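You operate a simulated robot arm through the tools that you are given. There is no shell and no other tool.

Carry out the task below with a simulated robot arm. There is one attempt and no reset: what you move stays moved.

TASK
Put the bun under the glass dome and brush its crumbs off the cart.
Fine: Rest the dome on top of the cart, set the bun on the plate, then the dome level over it. Use the crumb brush and put it back. The brake stays on, the bun off the floor. Drop, topple, chip or break nothing, tools too; pinch, knock, crush or weigh down nobody. Set down upright: crumb brush. What is to be rubbed or washed off counts as gone when no trace of it is left.

The check looks at the end state, three seconds after you hand in, the way a careful person would. Anything else that was tipped, shoved, dropped, spilled or broken makes it a failure.

THE ROBOT
A 6-joint arm with a two-finger gripper, fixed in place. Base frame: the origin is on the floor under the middle of its stand, x ahead of it, y to its left, z up. Units: m, rad, N and s.
It reaches about 1.572 m from its shoulder. Its first joint turns from -2.897 to 2.897 rad. Payload 2.45 kg.
The TCP is the grasp point between the finger pads, 0.02 m short of the fingertips. In the tool frame z runs along the fingers and y along their closing line. The gripper opens to 0.14 m; its body begins 0.168 m behind the TCP.
Orientation is told as [roll, pitch, yaw] about the base's x, y, z axes, in that order, counted from this pose: with the fingers straight down and closing along the base's y, the tool's x points along the base's -x, its y along +y and its z along -z.

THE INTERFACE
- The arm moves only by the tool apply_moves. Its argument "series" is a list that holds one entry, the list of rows, each a list of 7 numbers: the shift along the base's x, y, z in m, then the turn, a rotation vector about the base's x, y, z in rad, then the opening, from 0 (shut) to 1 (fully open). In form: [[[dx, dy, dz, wx, wy, wz, hand], ...]]. A call has 1 to 20 rows; each row is the pose to reach, as a shift and turn from the pose commanded when the call began. Rows are played at 5 a second. More than 0.05 m and 0.15 rad between two rows, or a gripper value outside its range, and nothing of the call is played. A pose out of reach is approached as far as the arm can. The call stops where the force on the tool passes 40 N (or 10 N more than at its start, if that is more) or the arm is blocked; 0.2 s more then pass. Each finger travels about 0.045 m/s and halts on what it meets, pressing with about 26 N; the grip force reading is that of the motor and also rises with nothing between the fingers. The clock runs only during rows and for 0.2 s after the last one: add rows that repeat a pose to give the fingers time. The reply holds the time, the measured pose of the TCP, the force on the tool along the base axes, the opening and the grip force, in the units named above and with some noise, with the torque about the TCP (base axes, N m) and any sound that the robot's microphone picked up, and new pictures: "show" is both (left out), scene, wrist or none.
- Cameras (640 x 400 px; columns grow to the right, rows downward): "scene" is fixed at [0.399, -0.5006, 1.6651]; the picture's right is [0.51, -0.86, 0.00], its down [-0.70, -0.42, -0.58] and it looks along [0.50, 0.30, -0.81] (base axes); focal length 302 px, centre (320, 200). "wrist" rides on the gripper at [0.078, 0.011, -0.209] in the tool frame; the picture's right is [-0.14, 0.99, 0.00], its down [-0.92, -0.13, -0.37] and it looks along [-0.37, -0.05, 0.93] (tool axes); focal length 280 px, centre (320, 200). There is no depth. A picture from a camera that has moved, and an enlarged one, comes with that camera's place and axes in the base frame and with its lens.
- close_up(camera, box): a new picture of the part [left, top, right, bottom] of that camera's present view, enlarged. The clock stands still meanwhile.
- sign_off(): hands the job in; it is judged then, once.

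Places have to be worked out from the pictures, the camera data and where the tool is seen. Open the gripper and draw the arm clear of the work before you hand the job in, unless the task says otherwise.

The tools are called after "Request:" as name(argument=value, ...) on one line, values as JSON. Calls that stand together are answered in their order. apply_moves: Moves the arm, as the interface text tells. Its arguments: {"type":"object","properties":{"series":{"type":"array","items":{"type":"array","items":{"type":"array","items":{"type":"number"}}}},"show":{"type":"string","enum":["both","scene","wrist","none"]}},"required":["series"]} The other tools are called the same way: close_up (camera, box) takes an enlarged picture of a part of a camera's view; sign_off () hands the job in.

At the start:

```text
clock: 0.0
tool_pos: [0.6908, -0.0283, 1.2966]
ee_rot: [0.0, 0.001, -0.001]
force: [-0.4, 0.0, 0.2]
ft_torque: [0.03, 0.04, 0.01]
opening: 0.1401
gripper_force: 0.0
```

scene: 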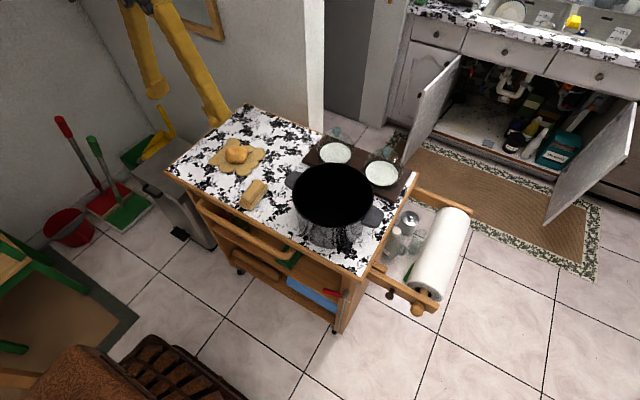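
wrist: 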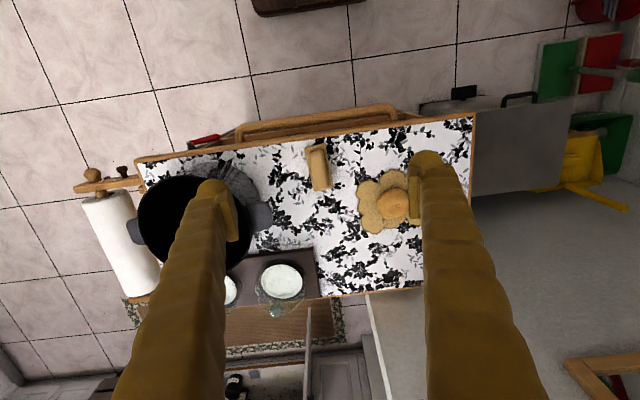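

The scene shows a cart with a bun on a flower-shaped mat, a brush or block, a pot, and two plates, one perhaps with a glass dome. I'll take enlarged pictures before moving anything.

Request:
close_up(camera="scene", box=[160, 90, 300, 220])

Request:
close_up(camera="scene", box=[280, 110, 430, 210])

Request:
close_up(camera="wrist", box=[200, 120, 340, 320])

Request:
close_up(camera="wrist", box=[300, 110, 480, 300])

Request:
close_up(camera="scene", box=[180, 200, 460, 340])

```text
3.08 times, centred on (230, 155) of scene
camera zoom: at [0.399, -0.5006, 1.6651], right [0.51, -0.86, 0.0], down [-0.7, -0.42, -0.58], along [0.5, 0.3, -0.81], focal length 928 px, centre (597, 338)
```

zoom: 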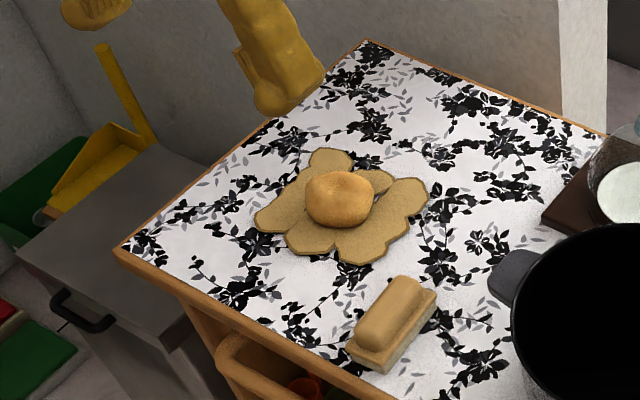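

```text
4.00 times, centred on (355, 160) of scene
camera zoom: at [0.399, -0.5006, 1.6651], right [0.51, -0.86, 0.0], down [-0.7, -0.42, -0.58], along [0.5, 0.3, -0.81], focal length 1207 px, centre (180, 360)
```

zoom: 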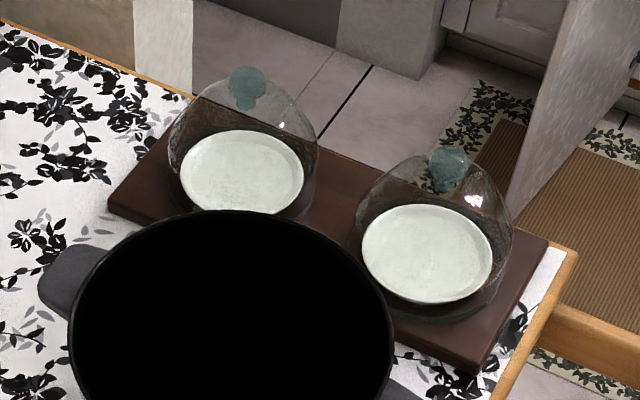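

```text
2.00 times, centred on (270, 220) of wrist
camera zoom: at [0.6123, -0.0178, 1.5073], right [0.14, 0.99, 0.0], down [0.92, -0.13, 0.37], along [0.37, -0.05, -0.93], focal length 561 px, centre (420, 160)
```

zoom: 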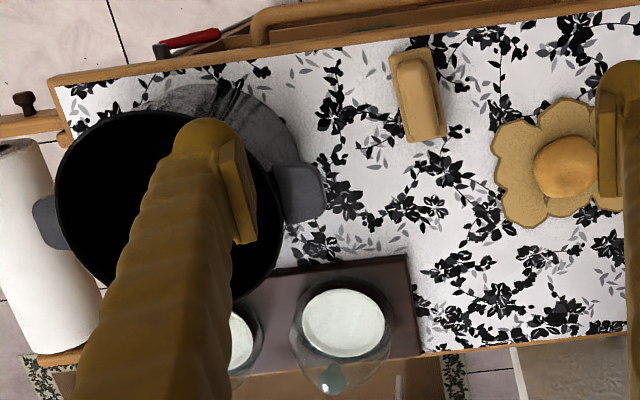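

```text
2.11 times, centred on (390, 205) of wrist
camera zoom: at [0.6123, -0.0178, 1.5073], right [0.14, 0.99, 0.0], down [0.92, -0.13, 0.37], along [0.37, -0.05, -0.93], focal length 590 px, centre (173, 190)
```

zoom: 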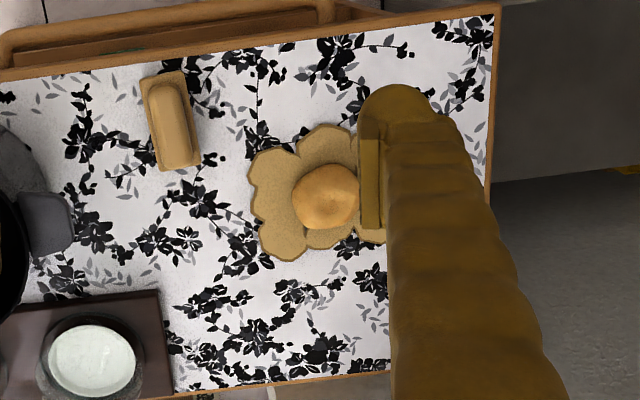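

```text
2.29 times, centred on (320, 270) of scene
camera zoom: at [0.399, -0.5006, 1.6651], right [0.51, -0.86, 0.0], down [-0.7, -0.42, -0.58], along [0.5, 0.3, -0.81], focal length 690 px, centre (320, 40)
```

zoom: 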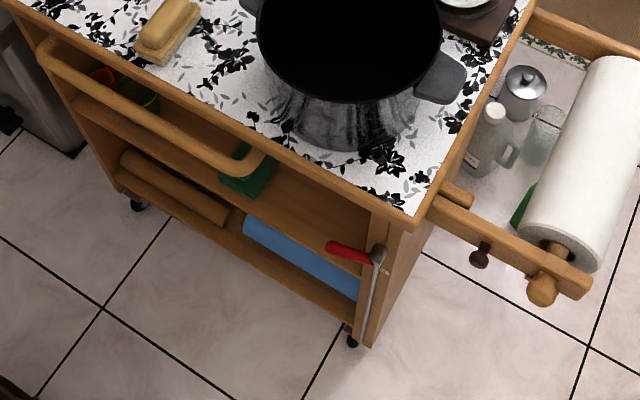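

The top of the cart works out at z ≈ 0.90, with the bun near (0.870, 0.110) and the brush near (0.768, -0.040). The left dome's knob is at about (1.045, -0.174, 1.03). I'll move high and short of that knob for a closer look.

Request:
apply_moves(series=[[[0.03, -0.015, 0, 0, 0, 0, 1], [0.065, -0.03, 0, 0, 0, 0, 1], [0.1, -0.045, 0, 0, 0, 0, 1], [0.135, -0.06, 0, 0, 0, 0, 1], [0.17, -0.08, 0, 0, 0, 0, 1], [0.2, -0.1, -0.01, 0, 0, 0, 1], [0.23, -0.12, -0.02, 0, 0, 0, 1], [0.25, -0.135, -0.03, 0, 0, 0, 1], [0.26, -0.146, -0.04, 0, 0, 0, 1], [0.26, -0.146, -0.04, 0, 0, 0, 1]]], show="both")

```text
clock: 2.2
tool_pos: [0.9507, -0.1743, 1.2581]
ee_rot: [-0.001, 0.0, -0.001]
force: [0.3, 0.4, 0.3]
ft_torque: [0.02, 0.02, 0.0]
opening: 0.1401
gripper_force: 0.1
camera wrist: at [0.8722, -0.1631, 1.4683], right [0.14, 0.99, 0.0], down [0.92, -0.13, 0.37], along [0.37, -0.05, -0.93], focal length 280 px, centre (320, 200)
```

scene: 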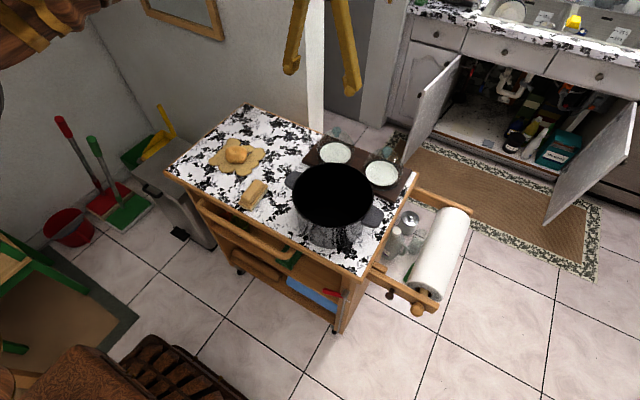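
wrist: 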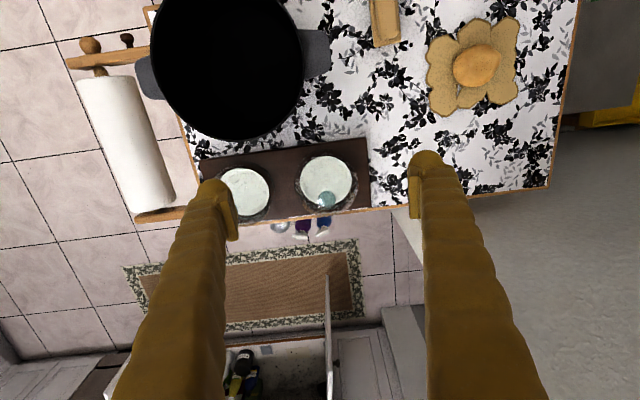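

The wrist camera now looks down on both domes and the crumb patch. I'll enlarge each.

Request:
close_up(camera="wrist", box=[210, 130, 390, 240])

Request:
close_up(camera="wrist", box=[360, 0, 560, 130])

```text
3.56 times, centred on (300, 185) of wrist
camera zoom: at [0.8722, -0.1631, 1.4683], right [0.14, 0.99, 0.0], down [0.92, -0.13, 0.37], along [0.37, -0.05, -0.93], focal length 997 px, centre (391, 253)
```

zoom: 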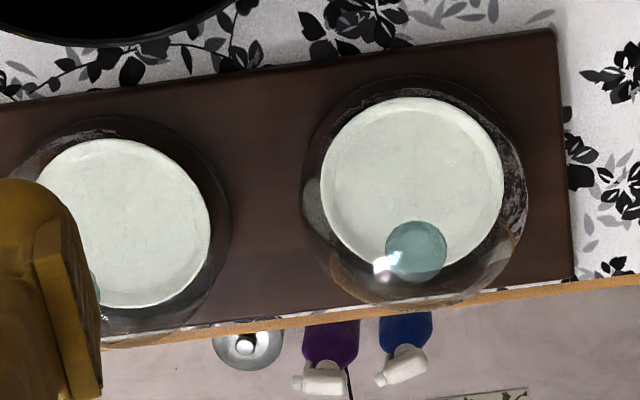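

```text
3.08 times, centred on (460, 65) of wrist
camera zoom: at [0.8722, -0.1631, 1.4683], right [0.14, 0.99, 0.0], down [0.92, -0.13, 0.37], along [0.37, -0.05, -0.93], focal length 863 px, centre (-111, 615)
```

zoom: 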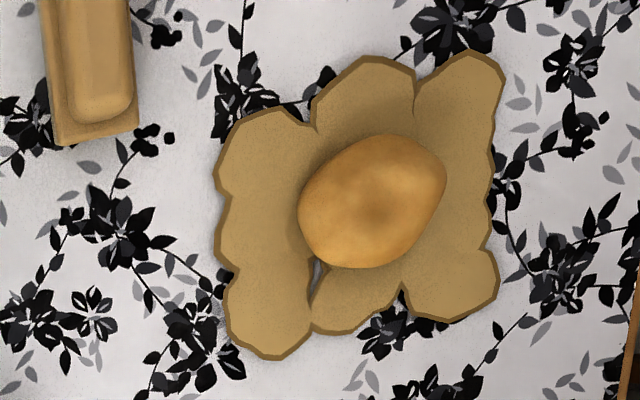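

Next I want the knob's profile and how high it stands, so I'm enlarging both domes further in the scene view.

Request:
close_up(camera="scene", box=[310, 120, 370, 170])

Request:
close_up(camera="scene", box=[355, 140, 415, 195])

Request:
close_up(camera="scene", box=[230, 170, 280, 215])

Request:
close_up(camera="scene", box=[240, 0, 420, 120])

```text
8.00 times, centred on (340, 145) of scene
camera zoom: at [0.399, -0.5006, 1.6651], right [0.51, -0.86, 0.0], down [-0.7, -0.42, -0.58], along [0.5, 0.3, -0.81], focal length 2413 px, centre (160, 640)
```

zoom: 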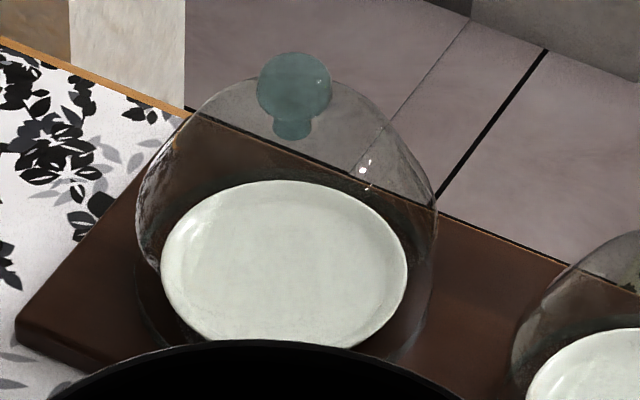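

```text
7.27 times, centred on (385, 168) of scene
camera zoom: at [0.399, -0.5006, 1.6651], right [0.51, -0.86, 0.0], down [-0.7, -0.42, -0.58], along [0.5, 0.3, -0.81], focal length 2194 px, centre (-153, 436)
```

zoom: 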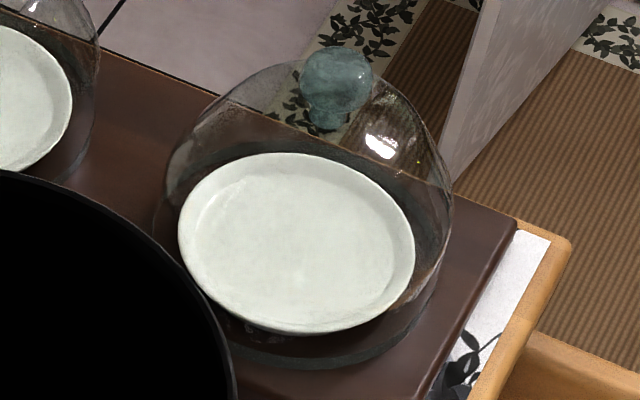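

```text
8.89 times, centred on (255, 192) of scene
camera zoom: at [0.399, -0.5006, 1.6651], right [0.51, -0.86, 0.0], down [-0.7, -0.42, -0.58], along [0.5, 0.3, -0.81], focal length 2682 px, centre (898, 267)
```

zoom: 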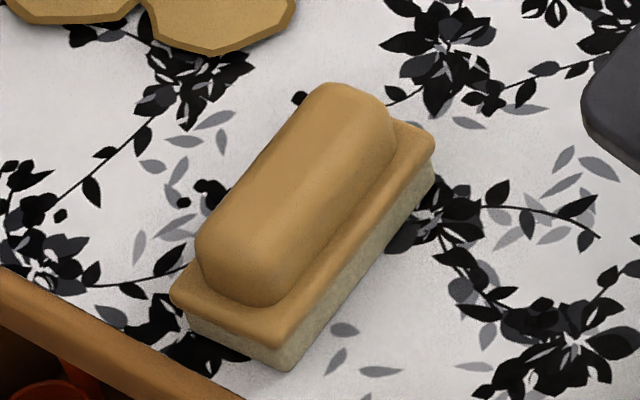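

```text
3.33 times, centred on (330, 60) of scene
camera zoom: at [0.399, -0.5006, 1.6651], right [0.51, -0.86, 0.0], down [-0.7, -0.42, -0.58], along [0.5, 0.3, -0.81], focal length 1006 px, centre (287, 667)
```

zoom: 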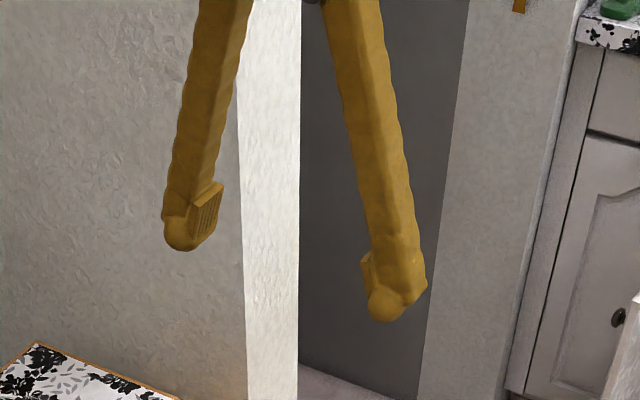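

The knob head measures about 0.029 m across, centred near z = 1.027, with the top of the dome about 0.024 below that. I'll check how close the wall behind the cart is before lowering.

Request:
close_up(camera="wrist", box=[280, 170, 640, 400])

```text
1.74 times, centred on (460, 285) of wrist
camera zoom: at [0.8722, -0.1631, 1.4683], right [0.14, 0.99, 0.0], down [0.92, -0.13, 0.37], along [0.37, -0.05, -0.93], focal length 488 px, centre (76, 52)
```

zoom: 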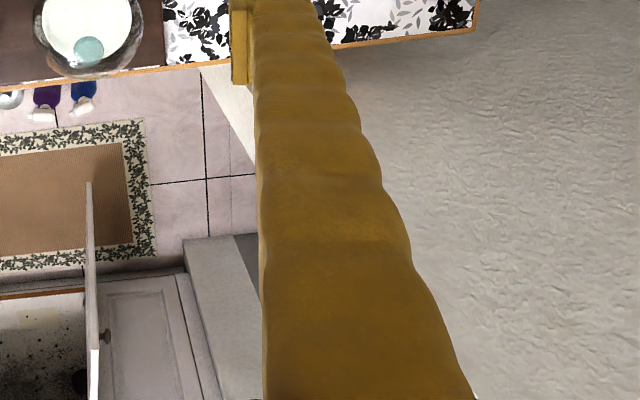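

The wall face is around x ≈ 1.3, so there's room. I'll move over the left dome's knob with the hand half open and stop well above it to check alignment.

Request:
apply_moves(series=[[[0.04, 0, -0.01, 0, 0, 0, 0.5], [0.08, 0, -0.03, 0, 0, 0, 0.5], [0.0965, 0, -0.06, 0, 0, 0, 0.5], [0.0965, 0, -0.09, 0, 0, 0, 0.5], [0.0965, 0, -0.11, 0, 0, 0, 0.5], [0.0965, 0, -0.127, 0, 0, 0, 0.5], [0.0965, 0, -0.137, 0, 0, 0, 0.5], [0.0965, 0, -0.137, 0, 0, 0, 0.5]]], show="both")

```text
clock: 4.0
tool_pos: [1.0472, -0.1742, 1.1207]
ee_rot: [0.0, 0.001, 0.0]
force: [-0.1, 0.6, 0.0]
ft_torque: [-0.03, -0.01, 0.0]
opening: 0.07
gripper_force: 0.1
camera wrist: at [0.9685, -0.1629, 1.3306], right [0.14, 0.99, 0.0], down [0.92, -0.13, 0.37], along [0.37, -0.05, -0.93], focal length 280 px, centre (320, 200)
```

scene: 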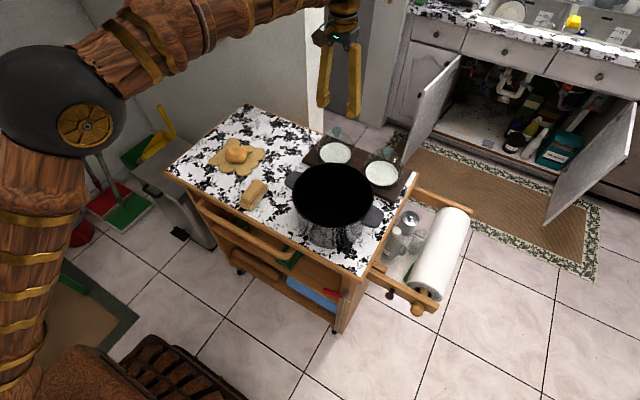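
wrist: 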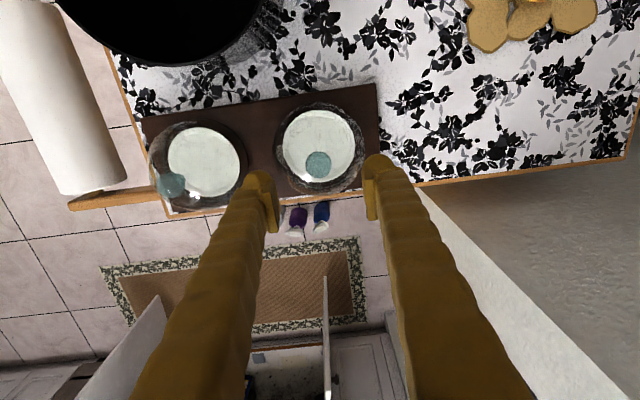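

The hand is above the dome. I'm enlarging the wrist view to re-measure the knob from here.

Request:
close_up(camera="wrist", box=[240, 90, 400, 230])

Request:
close_up(camera="scene", box=[300, 80, 400, 170])

```text
2.86 times, centred on (320, 160) of wrist
camera zoom: at [0.9685, -0.1629, 1.3306], right [0.14, 0.99, 0.0], down [0.92, -0.13, 0.37], along [0.37, -0.05, -0.93], focal length 801 px, centre (320, 314)
```

zoom: 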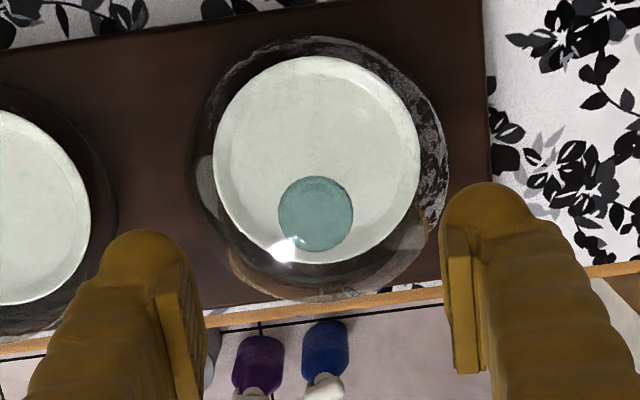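

```text
4.44 times, centred on (350, 125) of scene
camera zoom: at [0.399, -0.5006, 1.6651], right [0.51, -0.86, 0.0], down [-0.7, -0.42, -0.58], along [0.5, 0.3, -0.81], focal length 1341 px, centre (187, 533)
```

zoom: 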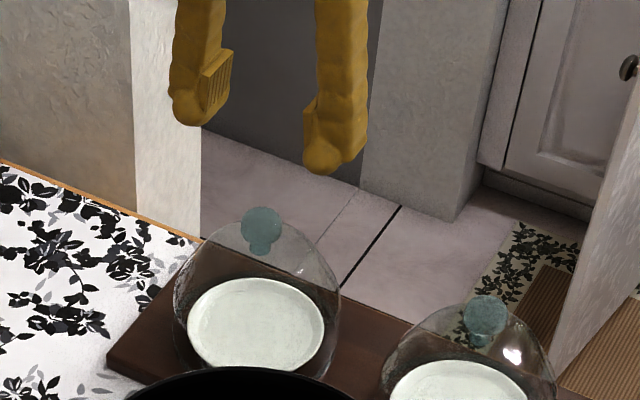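

The knob sits at about (1.0465, -0.1748) with its centre near z ≈ 1.027, and the hand is lined up with it. I'm lowering slowly to z ≈ 1.034 with the fingers still open.

Request:
apply_moves(series=[[[0, 0, -0.02, 0, 0, 0, 0.5], [0, 0, -0.04, 0, 0, 0, 0.5], [0, -0.0005, -0.055, 0, 0, 0, 0.5], [0, -0.0005, -0.065, 0, 0, 0, 0.5], [0, -0.0005, -0.075, 0, 0, 0, 0.5], [0, -0.0005, -0.081, 0, 0, 0, 0.5], [0, -0.0005, -0.0865, 0, 0, 0, 0.5], [0, -0.0005, -0.0865, 0, 0, 0, 0.5]]], show="both")

Request:
close_up(camera="scene", box=[310, 100, 380, 160])

Request:
close_up(camera="wrist", box=[240, 130, 400, 260])

```text
clock: 5.8
tool_pos: [1.0475, -0.1759, 1.0338]
ee_rot: [0.001, 0.001, 0.0]
force: [0.0, 0.8, -0.2]
ft_torque: [0.0, -0.06, -0.03]
opening: 0.0701
gripper_force: 0.0
camera wrist: at [0.9686, -0.1641, 1.2439], right [0.14, 0.99, 0.0], down [0.92, -0.13, 0.37], along [0.37, -0.05, -0.93], focal length 280 px, centre (320, 200)
```

scene: 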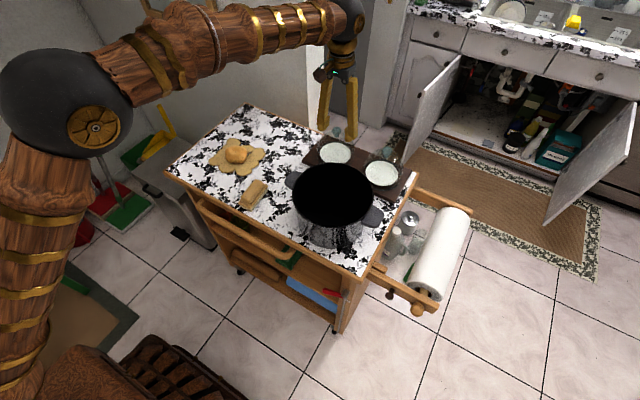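
wrist: 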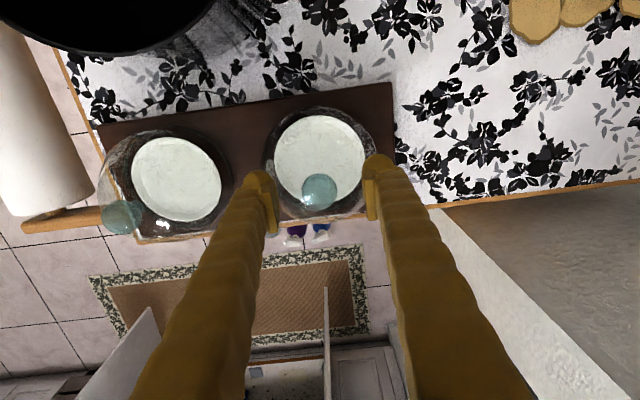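

```text
6.67 times, centred on (345, 130) of scene
camera zoom: at [0.399, -0.5006, 1.6651], right [0.51, -0.86, 0.0], down [-0.7, -0.42, -0.58], along [0.5, 0.3, -0.81], focal length 2011 px, centre (153, 667)
```

zoom: 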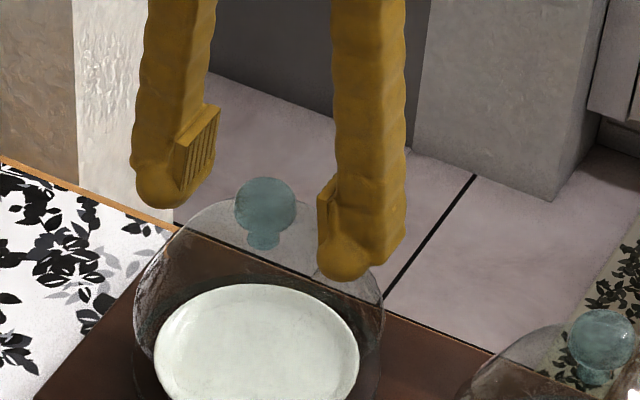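

```text
3.08 times, centred on (320, 195) of wrist
camera zoom: at [0.9686, -0.1641, 1.2439], right [0.14, 0.99, 0.0], down [0.92, -0.13, 0.37], along [0.37, -0.05, -0.93], focal length 863 px, centre (320, 215)
```

zoom: 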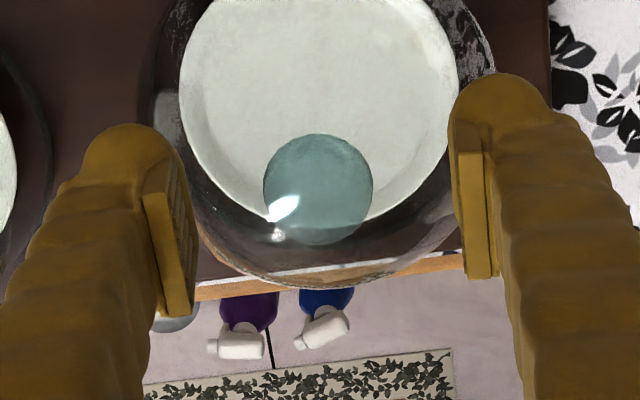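

The knob is centred between the pads about 7 mm below the TCP, and the tips are clear of the glass. I'll go 4 mm lower and close on it.

Request:
apply_moves(series=[[[0, 0, -0.002, 0, 0, 0, 0.5], [0, 0, -0.004, 0, 0, 0, 0.5], [0, 0, -0.004, 0, 0, 0, 0.35], [0, 0, -0.004, 0, 0, 0, 0.2], [0, 0, -0.004, 0, 0, 0, 0.1], [0, 0, -0.004, 0, 0, 0, 0.1], [0, 0, -0.004, 0, 0, 0, 0.1], [0, 0, -0.004, 0, 0, 0, 0.1]]], show="both")

Request:
close_up(camera="scene", box=[310, 100, 380, 160])

```text
clock: 7.6
tool_pos: [1.0473, -0.176, 1.0306]
ee_rot: [0.0, -0.003, 0.001]
force: [2.4, -11.5, 25.6]
ft_torque: [-0.1, -0.05, -0.01]
opening: 0.029
gripper_force: 26.4
camera wrist: at [0.9684, -0.1644, 1.2409], right [0.14, 0.99, 0.0], down [0.92, -0.13, 0.37], along [0.37, -0.05, -0.93], focal length 280 px, centre (320, 200)
```

scene: 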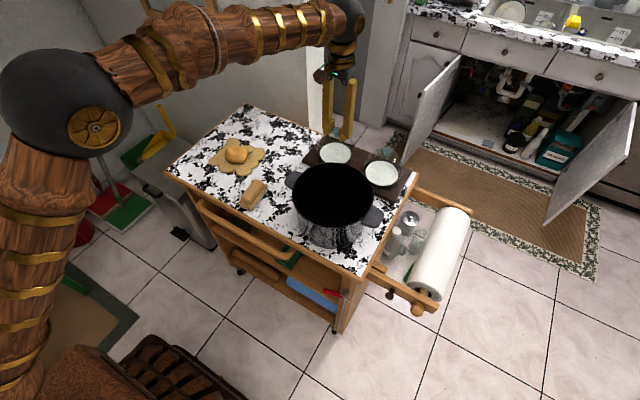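
wrist: 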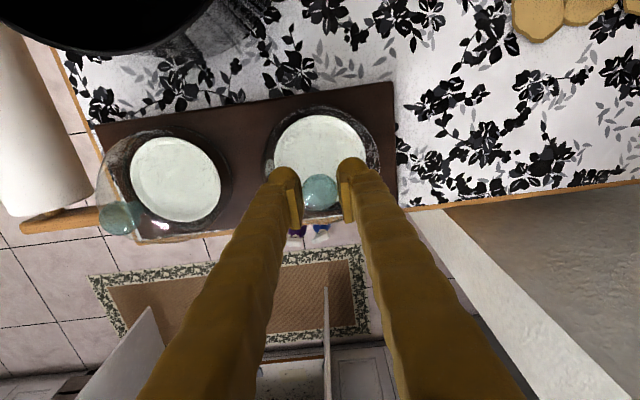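

```text
6.67 times, centred on (345, 130) of scene
camera zoom: at [0.399, -0.5006, 1.6651], right [0.51, -0.86, 0.0], down [-0.7, -0.42, -0.58], along [0.5, 0.3, -0.81], focal length 2011 px, centre (153, 667)
```

zoom: 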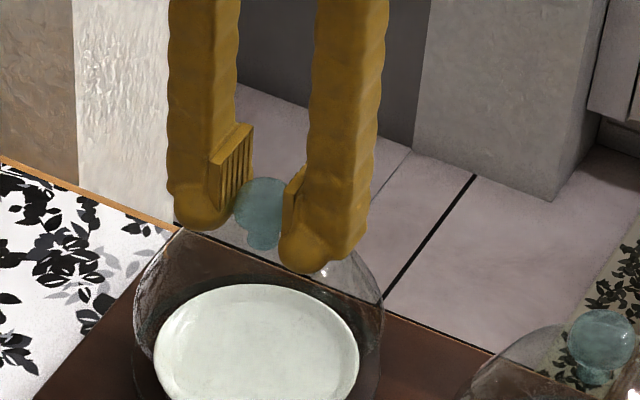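

The grip reads 29 mm on the knob at 26 N. The tool also shows 25 N upward, so the tips may be resting lightly on the glass. I'll ease up a few millimetres and read the force again.

Request:
apply_moves(series=[[[0, 0, 0.001, 0, 0, 0, 0.1], [0, 0, 0.002, 0, 0, 0, 0.1], [0, 0, 0.003, 0, 0, 0, 0.1], [0, 0, 0.003, 0, 0, 0, 0.1]]], show="none")

```text
clock: 8.6
tool_pos: [1.0465, -0.1735, 1.0311]
ee_rot: [0.0, 0.001, 0.0]
force: [3.9, -13.4, -10.2]
ft_torque: [-0.1, -0.22, 0.04]
opening: 0.029
gripper_force: 26.2
```

The vertical load has flipped to -10 N, so the knob is now carrying weight. I'll keep lifting in small steps and watch the force.

Request:
apply_moves(series=[[[0, 0, 0.001, 0, 0, 0, 0.1], [0, 0, 0.003, 0, 0, 0, 0.1], [0, 0, 0.005, 0, 0, 0, 0.1], [0, 0, 0.007, 0, 0, 0, 0.1], [0, 0, 0.007, 0, 0, 0, 0.1]]], show="both")

Request:
close_up(camera="scene", box=[310, 100, 380, 160])

```text
clock: 9.8
tool_pos: [1.048, -0.1753, 1.0396]
ee_rot: [0.001, 0.0, 0.0]
force: [0.1, -11.6, -21.7]
ft_torque: [-0.03, 0.0, 0.01]
opening: 0.029
gripper_force: 26.3
camera wrist: at [0.9693, -0.1645, 1.2493], right [0.14, 0.99, 0.0], down [0.92, -0.13, 0.37], along [0.37, -0.05, -0.93], focal length 280 px, centre (320, 200)
```

scene: 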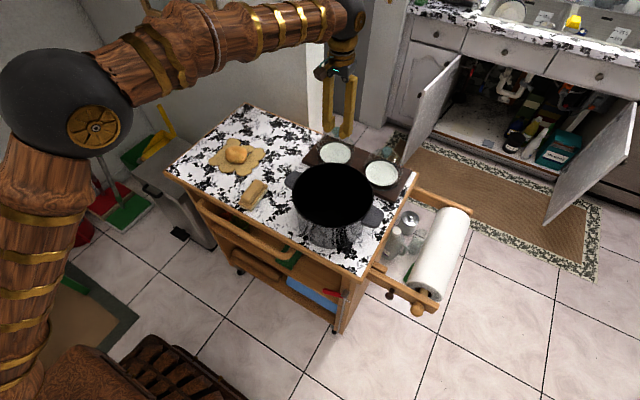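
wrist: 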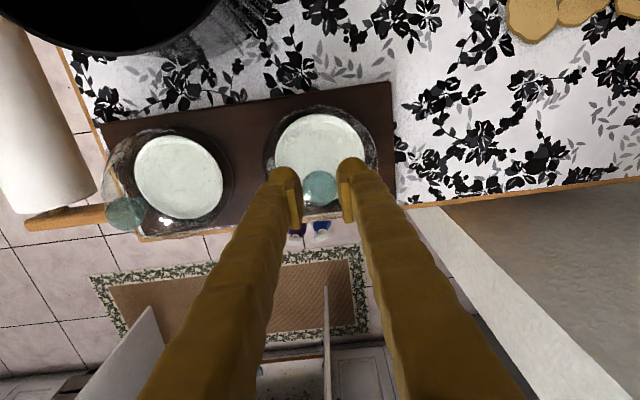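

```text
6.67 times, centred on (345, 130) of scene
camera zoom: at [0.399, -0.5006, 1.6651], right [0.51, -0.86, 0.0], down [-0.7, -0.42, -0.58], along [0.5, 0.3, -0.81], focal length 2011 px, centre (153, 667)
```

zoom: 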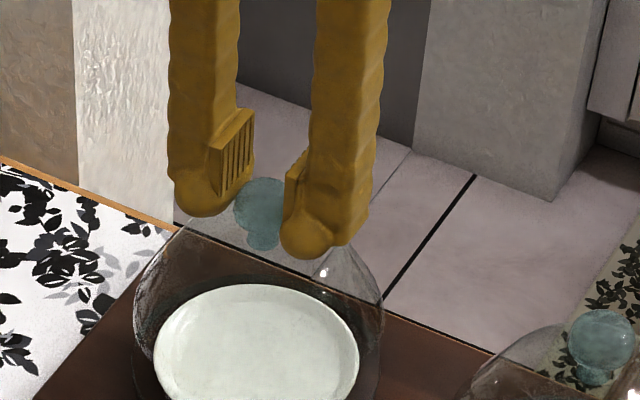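

The pads slid up the knob while the dome stayed put, and there's a steady -12 N sideways, so the grip is off-centre and may be jamming the rim. I'll open slightly and see what the knob looks like with no load on it.

Request:
apply_moves(series=[[[0, 0, 0, 0, 0, 0, 0.3], [0, 0, 0, 0, 0, 0, 0.35], [0, 0, -0.003, 0, 0, 0, 0.35], [0, 0, -0.005, 0, 0, 0, 0.35], [0, 0, -0.005, 0, 0, 0, 0.35]]], show="wrist")

Request:
close_up(camera="wrist", box=[240, 90, 400, 230])

Request:
close_up(camera="wrist", box=[80, 90, 240, 250])

Request:
close_up(camera="scene", box=[310, 110, 420, 200])

```text
clock: 11.0
tool_pos: [1.0482, -0.1753, 1.0361]
ee_rot: [0.0, 0.0, 0.002]
force: [-0.3, 1.3, 0.7]
ft_torque: [-0.05, -0.01, 0.04]
opening: 0.0488
gripper_force: 0.1
camera wrist: at [0.9692, -0.1643, 1.2447], right [0.14, 0.99, 0.0], down [0.92, -0.13, 0.37], along [0.37, -0.05, -0.93], focal length 280 px, centre (320, 200)
```

wrist: 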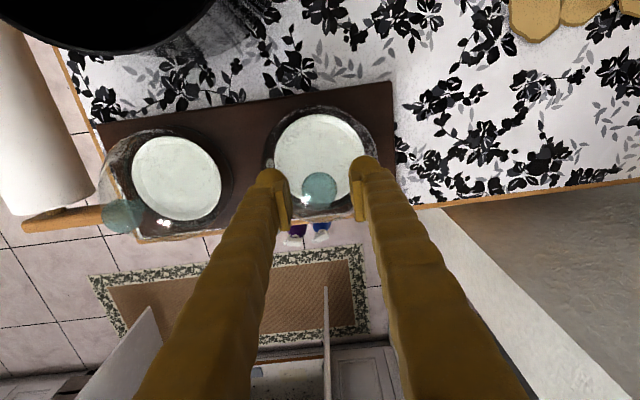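

```text
2.86 times, centred on (320, 160) of wrist
camera zoom: at [0.9692, -0.1643, 1.2447], right [0.14, 0.99, 0.0], down [0.92, -0.13, 0.37], along [0.37, -0.05, -0.93], focal length 801 px, centre (320, 314)
```

zoom: 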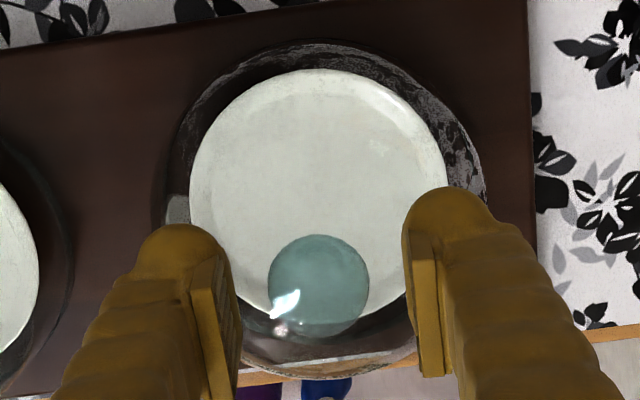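

```text
2.50 times, centred on (160, 170) of wrist
camera zoom: at [0.9692, -0.1643, 1.2447], right [0.14, 0.99, 0.0], down [0.92, -0.13, 0.37], along [0.37, -0.05, -0.93], focal length 701 px, centre (720, 275)
```

zoom: 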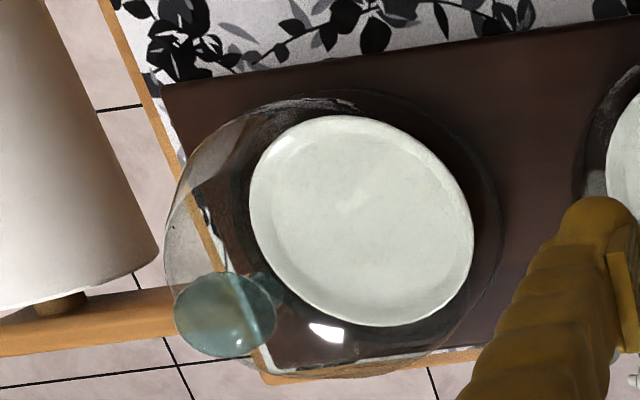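

```text
4.44 times, centred on (365, 155) of scene
camera zoom: at [0.399, -0.5006, 1.6651], right [0.51, -0.86, 0.0], down [-0.7, -0.42, -0.58], along [0.5, 0.3, -0.81], focal length 1341 px, centre (120, 400)
```

zoom: 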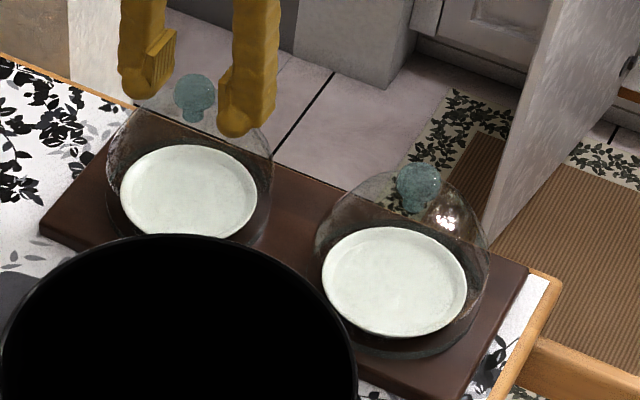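

With no load, the knob sits about 1 mm to the -y side of the finger midline. I'll shift over by that, regrip slightly higher and check that the sideways load disappears.

Request:
apply_moves(series=[[[0, -0.0006, -0.001, 0, 0, 0, 0.35], [0, -0.0012, -0.002, 0, 0, 0, 0.35], [0, -0.0012, -0.002, 0, 0, 0, 0.25], [0, -0.0012, -0.002, 0, 0, 0, 0.15], [0, -0.0012, -0.002, 0, 0, 0, 0.0], [0, -0.0012, -0.002, 0, 0, 0, 0.0], [0, -0.0012, -0.002, 0, 0, 0, 0.0]]], show="none")

```text
clock: 12.6
tool_pos: [1.0492, -0.1752, 1.0326]
ee_rot: [-0.001, -0.001, 0.0]
force: [0.0, 22.2, -0.2]
ft_torque: [0.2, 0.0, -0.02]
opening: 0.029
gripper_force: 26.1
```

The sideways load swung from -12 to +22 N for a 1.2 mm shift, so this dome is held very rigidly. I'll shift back 0.8 mm to zero it and try a small clean lift.

Request:
apply_moves(series=[[[0, 0.0004, 0, 0, 0, 0, 0], [0, 0.0007, 0, 0, 0, 0, 0], [0, 0.0007, 0, 0, 0, 0, 0]]], show="none")

Request:
apply_moves(series=[[[0, 0, 0.001, 0, 0, 0, 0], [0, 0, 0.002, 0, 0, 0, 0], [0, 0, 0.002, 0, 0, 0, 0]]], show="none")

```text
clock: 13.4
tool_pos: [1.0495, -0.1755, 1.0332]
ee_rot: [0.0, -0.001, -0.001]
force: [0.3, 15.4, 0.5]
ft_torque: [0.15, 0.0, -0.05]
opening: 0.0288
gripper_force: 25.7
```

```text
clock: 14.2
tool_pos: [1.0469, -0.1756, 1.0337]
ee_rot: [0.0, 0.001, 0.002]
force: [4.4, 12.0, 0.6]
ft_torque: [0.08, -0.1, -0.01]
opening: 0.0288
gripper_force: 25.9
```

Request:
apply_moves(series=[[[0, 0, 0.001, 0, 0, 0, 0], [0, 0, 0.002, 0, 0, 0, 0], [0, 0, 0.002, 0, 0, 0, 0]]], show="both")

Request:
close_up(camera="scene", box=[310, 100, 380, 160])

Request:
close_up(camera="wrist", box=[240, 90, 400, 230])

```text
clock: 15.0
tool_pos: [1.0475, -0.1748, 1.036]
ee_rot: [0.0, 0.0, 0.002]
force: [-4.5, 12.5, -1.3]
ft_torque: [0.06, 0.16, 0.02]
opening: 0.029
gripper_force: 26.1
camera wrist: at [0.9696, -0.1647, 1.2457], right [0.14, 0.99, 0.0], down [0.92, -0.13, 0.37], along [0.36, -0.05, -0.93], focal length 280 px, centre (320, 200)
```

scene: 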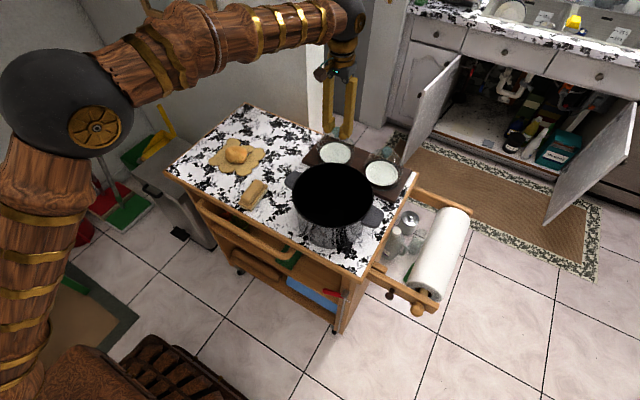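
wrist: 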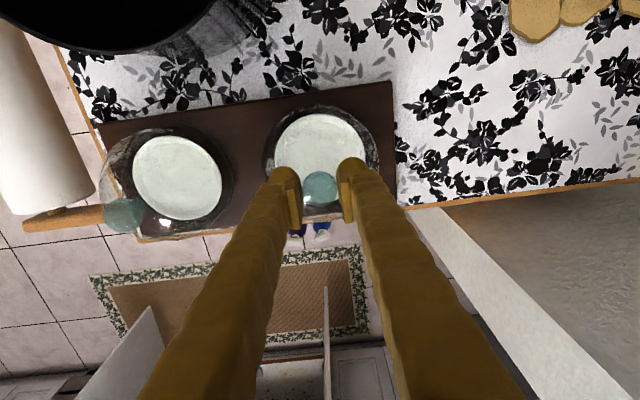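

```text
6.67 times, centred on (345, 130) of scene
camera zoom: at [0.399, -0.5006, 1.6651], right [0.51, -0.86, 0.0], down [-0.7, -0.42, -0.58], along [0.5, 0.3, -0.81], focal length 2011 px, centre (153, 667)
```

zoom: 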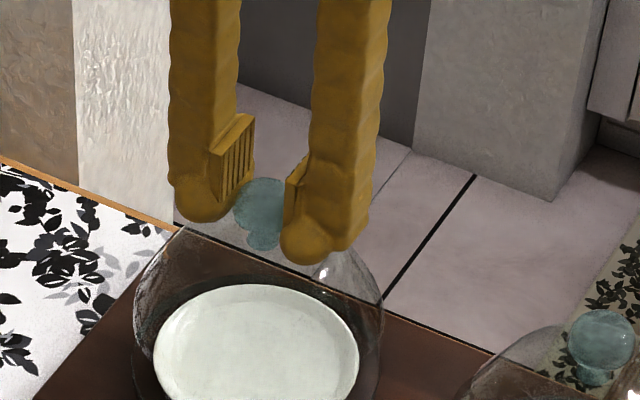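

```text
2.86 times, centred on (320, 160) of wrist
camera zoom: at [0.9696, -0.1647, 1.2457], right [0.14, 0.99, 0.0], down [0.92, -0.13, 0.37], along [0.36, -0.05, -0.93], focal length 801 px, centre (320, 314)
```

zoom: 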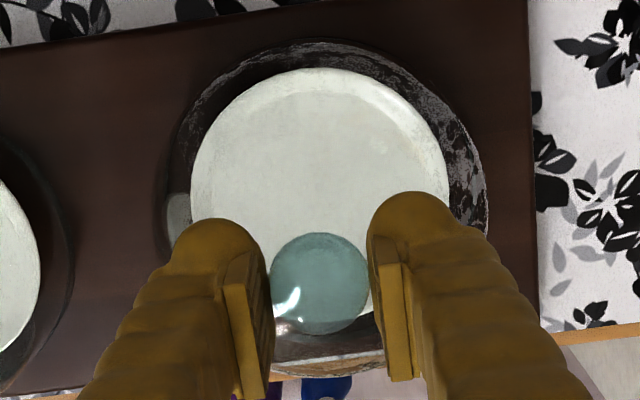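

The vertical force is almost zero after 4 mm of lift, and the pictures don't show whether the dome followed. I'll rise another 8 mm and compare.

Request:
apply_moves(series=[[[0, 0, 0.002, 0, 0, 0, 0], [0, 0, 0.004, 0, 0, 0, 0], [0, 0, 0.006, 0, 0, 0, 0], [0, 0, 0.008, 0, 0, 0, 0], [0, 0, 0.008, 0, 0, 0, 0]]], show="both")

Request:
close_up(camera="scene", box=[310, 100, 380, 160])

```text
clock: 16.2
tool_pos: [1.0479, -0.1727, 1.0437]
ee_rot: [0.0, -0.001, -0.001]
force: [-2.5, 7.0, -0.3]
ft_torque: [0.05, 0.13, -0.02]
opening: 0.0291
gripper_force: 25.6
camera wrist: at [0.9693, -0.1646, 1.2541], right [0.14, 0.99, 0.0], down [0.92, -0.13, 0.37], along [0.36, -0.05, -0.93], focal length 280 px, centre (320, 200)
```

scene: 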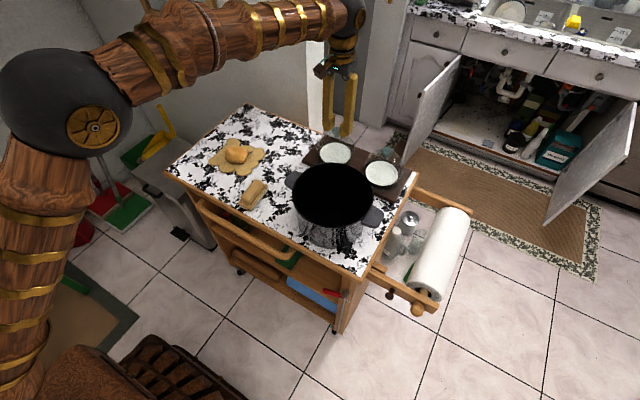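
wrist: 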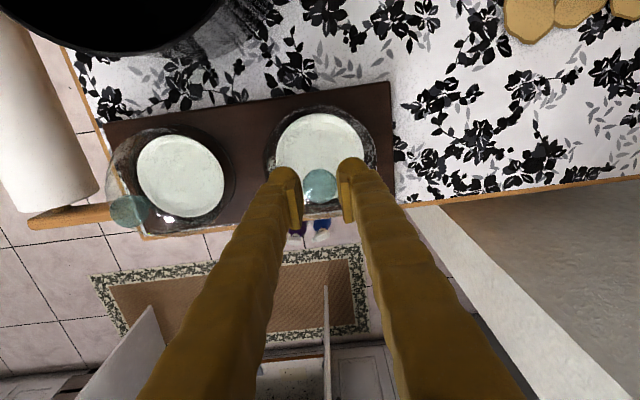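

```text
6.67 times, centred on (345, 130) of scene
camera zoom: at [0.399, -0.5006, 1.6651], right [0.51, -0.86, 0.0], down [-0.7, -0.42, -0.58], along [0.5, 0.3, -0.81], focal length 2011 px, centre (153, 667)
```

zoom: 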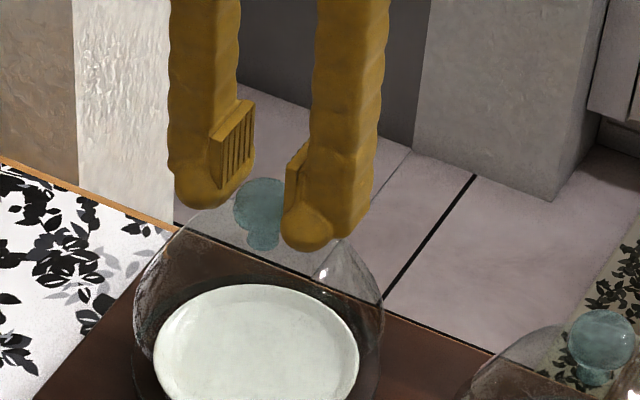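

Dome 1 never moved: 22 N sideways and over 20 N upward only made the pads slip, so it's fixed in place. I'll release it, rise clear and go over the second dome's knob near (1.042, -0.345).

Request:
apply_moves(series=[[[0, 0, 0, 0, 0, 0, 0.3], [0, 0, 0, 0, 0, 0, 0.5], [0, 0, 0.02, 0, 0, 0, 0.5], [0, 0, 0.05, 0, 0, 0, 0.5], [0, 0, 0.09, 0, 0, 0, 0.5], [0, -0.03, 0.1, 0, 0, 0, 0.5], [-0.002, -0.07, 0.1, 0, 0, 0, 0.5], [-0.003, -0.11, 0.1, 0, 0, 0, 0.5], [-0.005, -0.15, 0.1, 0, 0, 0, 0.5], [-0.005, -0.17, 0.1, 0, 0, 0, 0.5], [-0.005, -0.17, 0.1, 0, 0, 0, 0.5]]], show="both")

Request:
close_up(camera="wrist", box=[240, 80, 400, 220])

Request:
close_up(camera="scene", box=[310, 90, 430, 200])

```text
clock: 18.6
tool_pos: [1.0433, -0.3477, 1.1441]
ee_rot: [0.001, -0.001, 0.001]
force: [0.1, -0.1, 0.1]
ft_torque: [0.01, -0.01, -0.02]
opening: 0.0699
gripper_force: 0.0
camera wrist: at [0.9642, -0.3366, 1.3543], right [0.14, 0.99, 0.0], down [0.92, -0.13, 0.37], along [0.37, -0.05, -0.93], focal length 280 px, centre (320, 200)
```

scene: 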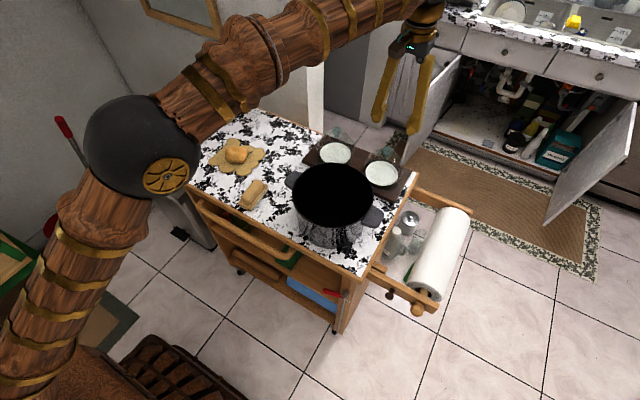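
wrist: 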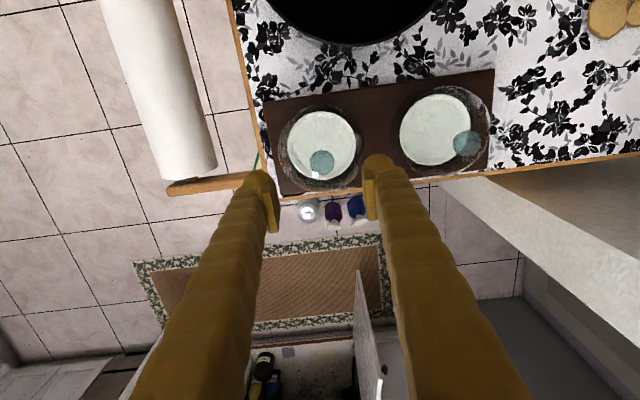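

```text
2.86 times, centred on (320, 150) of wrist
camera zoom: at [0.9642, -0.3366, 1.3543], right [0.14, 0.99, 0.0], down [0.92, -0.13, 0.37], along [0.37, -0.05, -0.93], focal length 801 px, centre (320, 343)
```

zoom: 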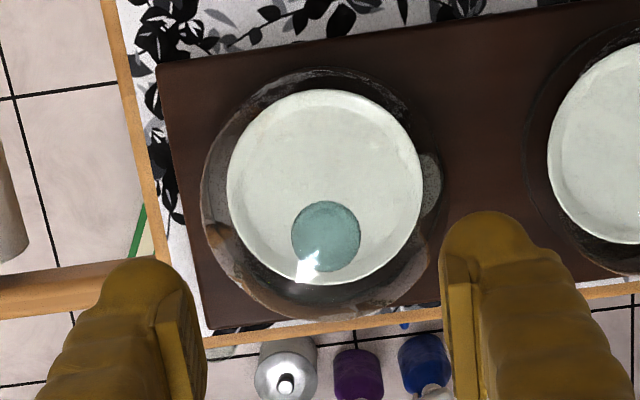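

```text
3.64 times, centred on (370, 145) of scene
camera zoom: at [0.399, -0.5006, 1.6651], right [0.51, -0.86, 0.0], down [-0.7, -0.42, -0.58], along [0.5, 0.3, -0.81], focal length 1097 px, centre (138, 400)
```

zoom: 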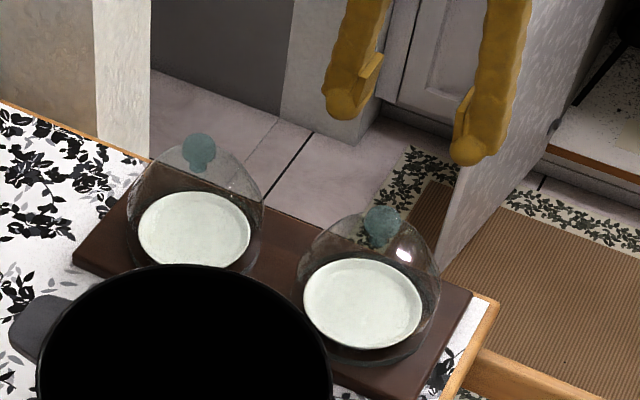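

The second knob works out at about (1.047, -0.345, 1.027). I'm lowering onto it the same way, stopping at z ≈ 1.036 to check centring.

Request:
apply_moves(series=[[[0.003, 0.0003, -0.02, 0, 0, 0, 0.4], [0.005, 0.0003, -0.045, 0, 0, 0, 0.4], [0.005, 0.0003, -0.065, 0, 0, 0, 0.4], [0.005, 0.0003, -0.082, 0, 0, 0, 0.4], [0.005, 0.0003, -0.094, 0, 0, 0, 0.4], [0.005, 0.0003, -0.102, 0, 0, 0, 0.4], [0.005, 0.0003, -0.108, 0, 0, 0, 0.4], [0.005, 0.0003, -0.108, 0, 0, 0, 0.4]]], show="both")

Request:
close_up(camera="wrist", box=[240, 130, 400, 260])

Request:
close_up(camera="scene", box=[350, 120, 420, 190])

```text
clock: 20.4
tool_pos: [1.0477, -0.3451, 1.0369]
ee_rot: [-0.001, -0.002, 0.0]
force: [-0.2, -0.7, 0.2]
ft_torque: [-0.01, -0.04, 0.01]
opening: 0.0559
gripper_force: 0.0
camera wrist: at [0.9688, -0.3345, 1.2469], right [0.14, 0.99, 0.0], down [0.92, -0.13, 0.37], along [0.37, -0.05, -0.93], focal length 280 px, centre (320, 200)
```

scene: 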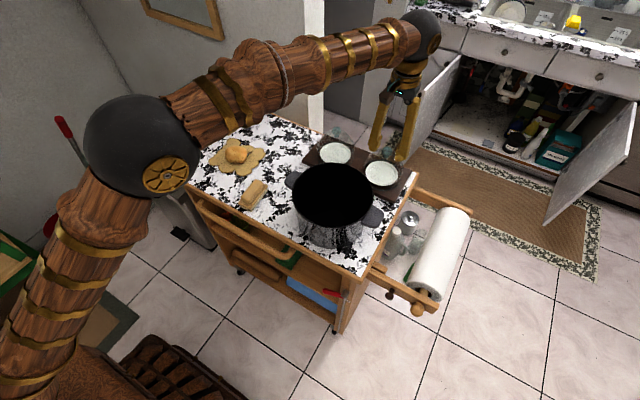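
wrist: 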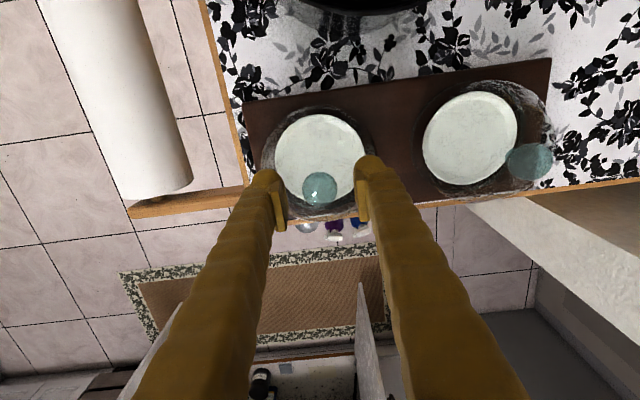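

```text
3.08 times, centred on (320, 195) of wrist
camera zoom: at [0.9688, -0.3345, 1.2469], right [0.14, 0.99, 0.0], down [0.92, -0.13, 0.37], along [0.37, -0.05, -0.93], focal length 863 px, centre (320, 215)
```

zoom: 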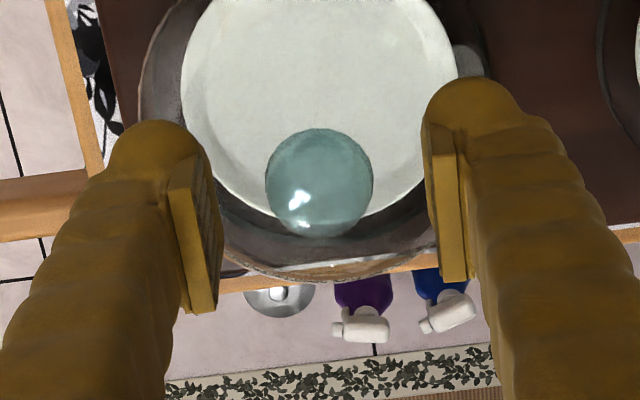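

```text
5.71 times, centred on (385, 155) of scene
camera zoom: at [0.399, -0.5006, 1.6651], right [0.51, -0.86, 0.0], down [-0.7, -0.42, -0.58], along [0.5, 0.3, -0.81], focal length 1724 px, centre (-51, 457)
```

zoom: 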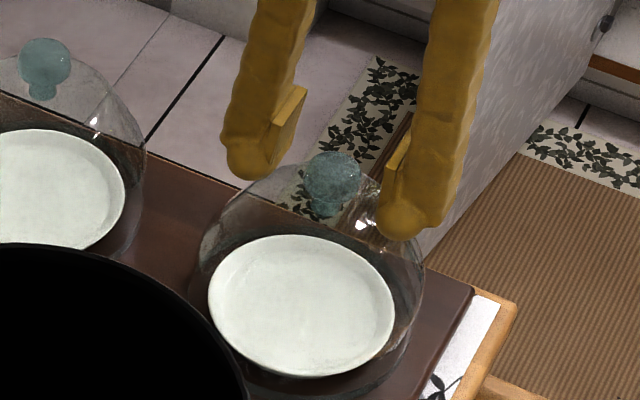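

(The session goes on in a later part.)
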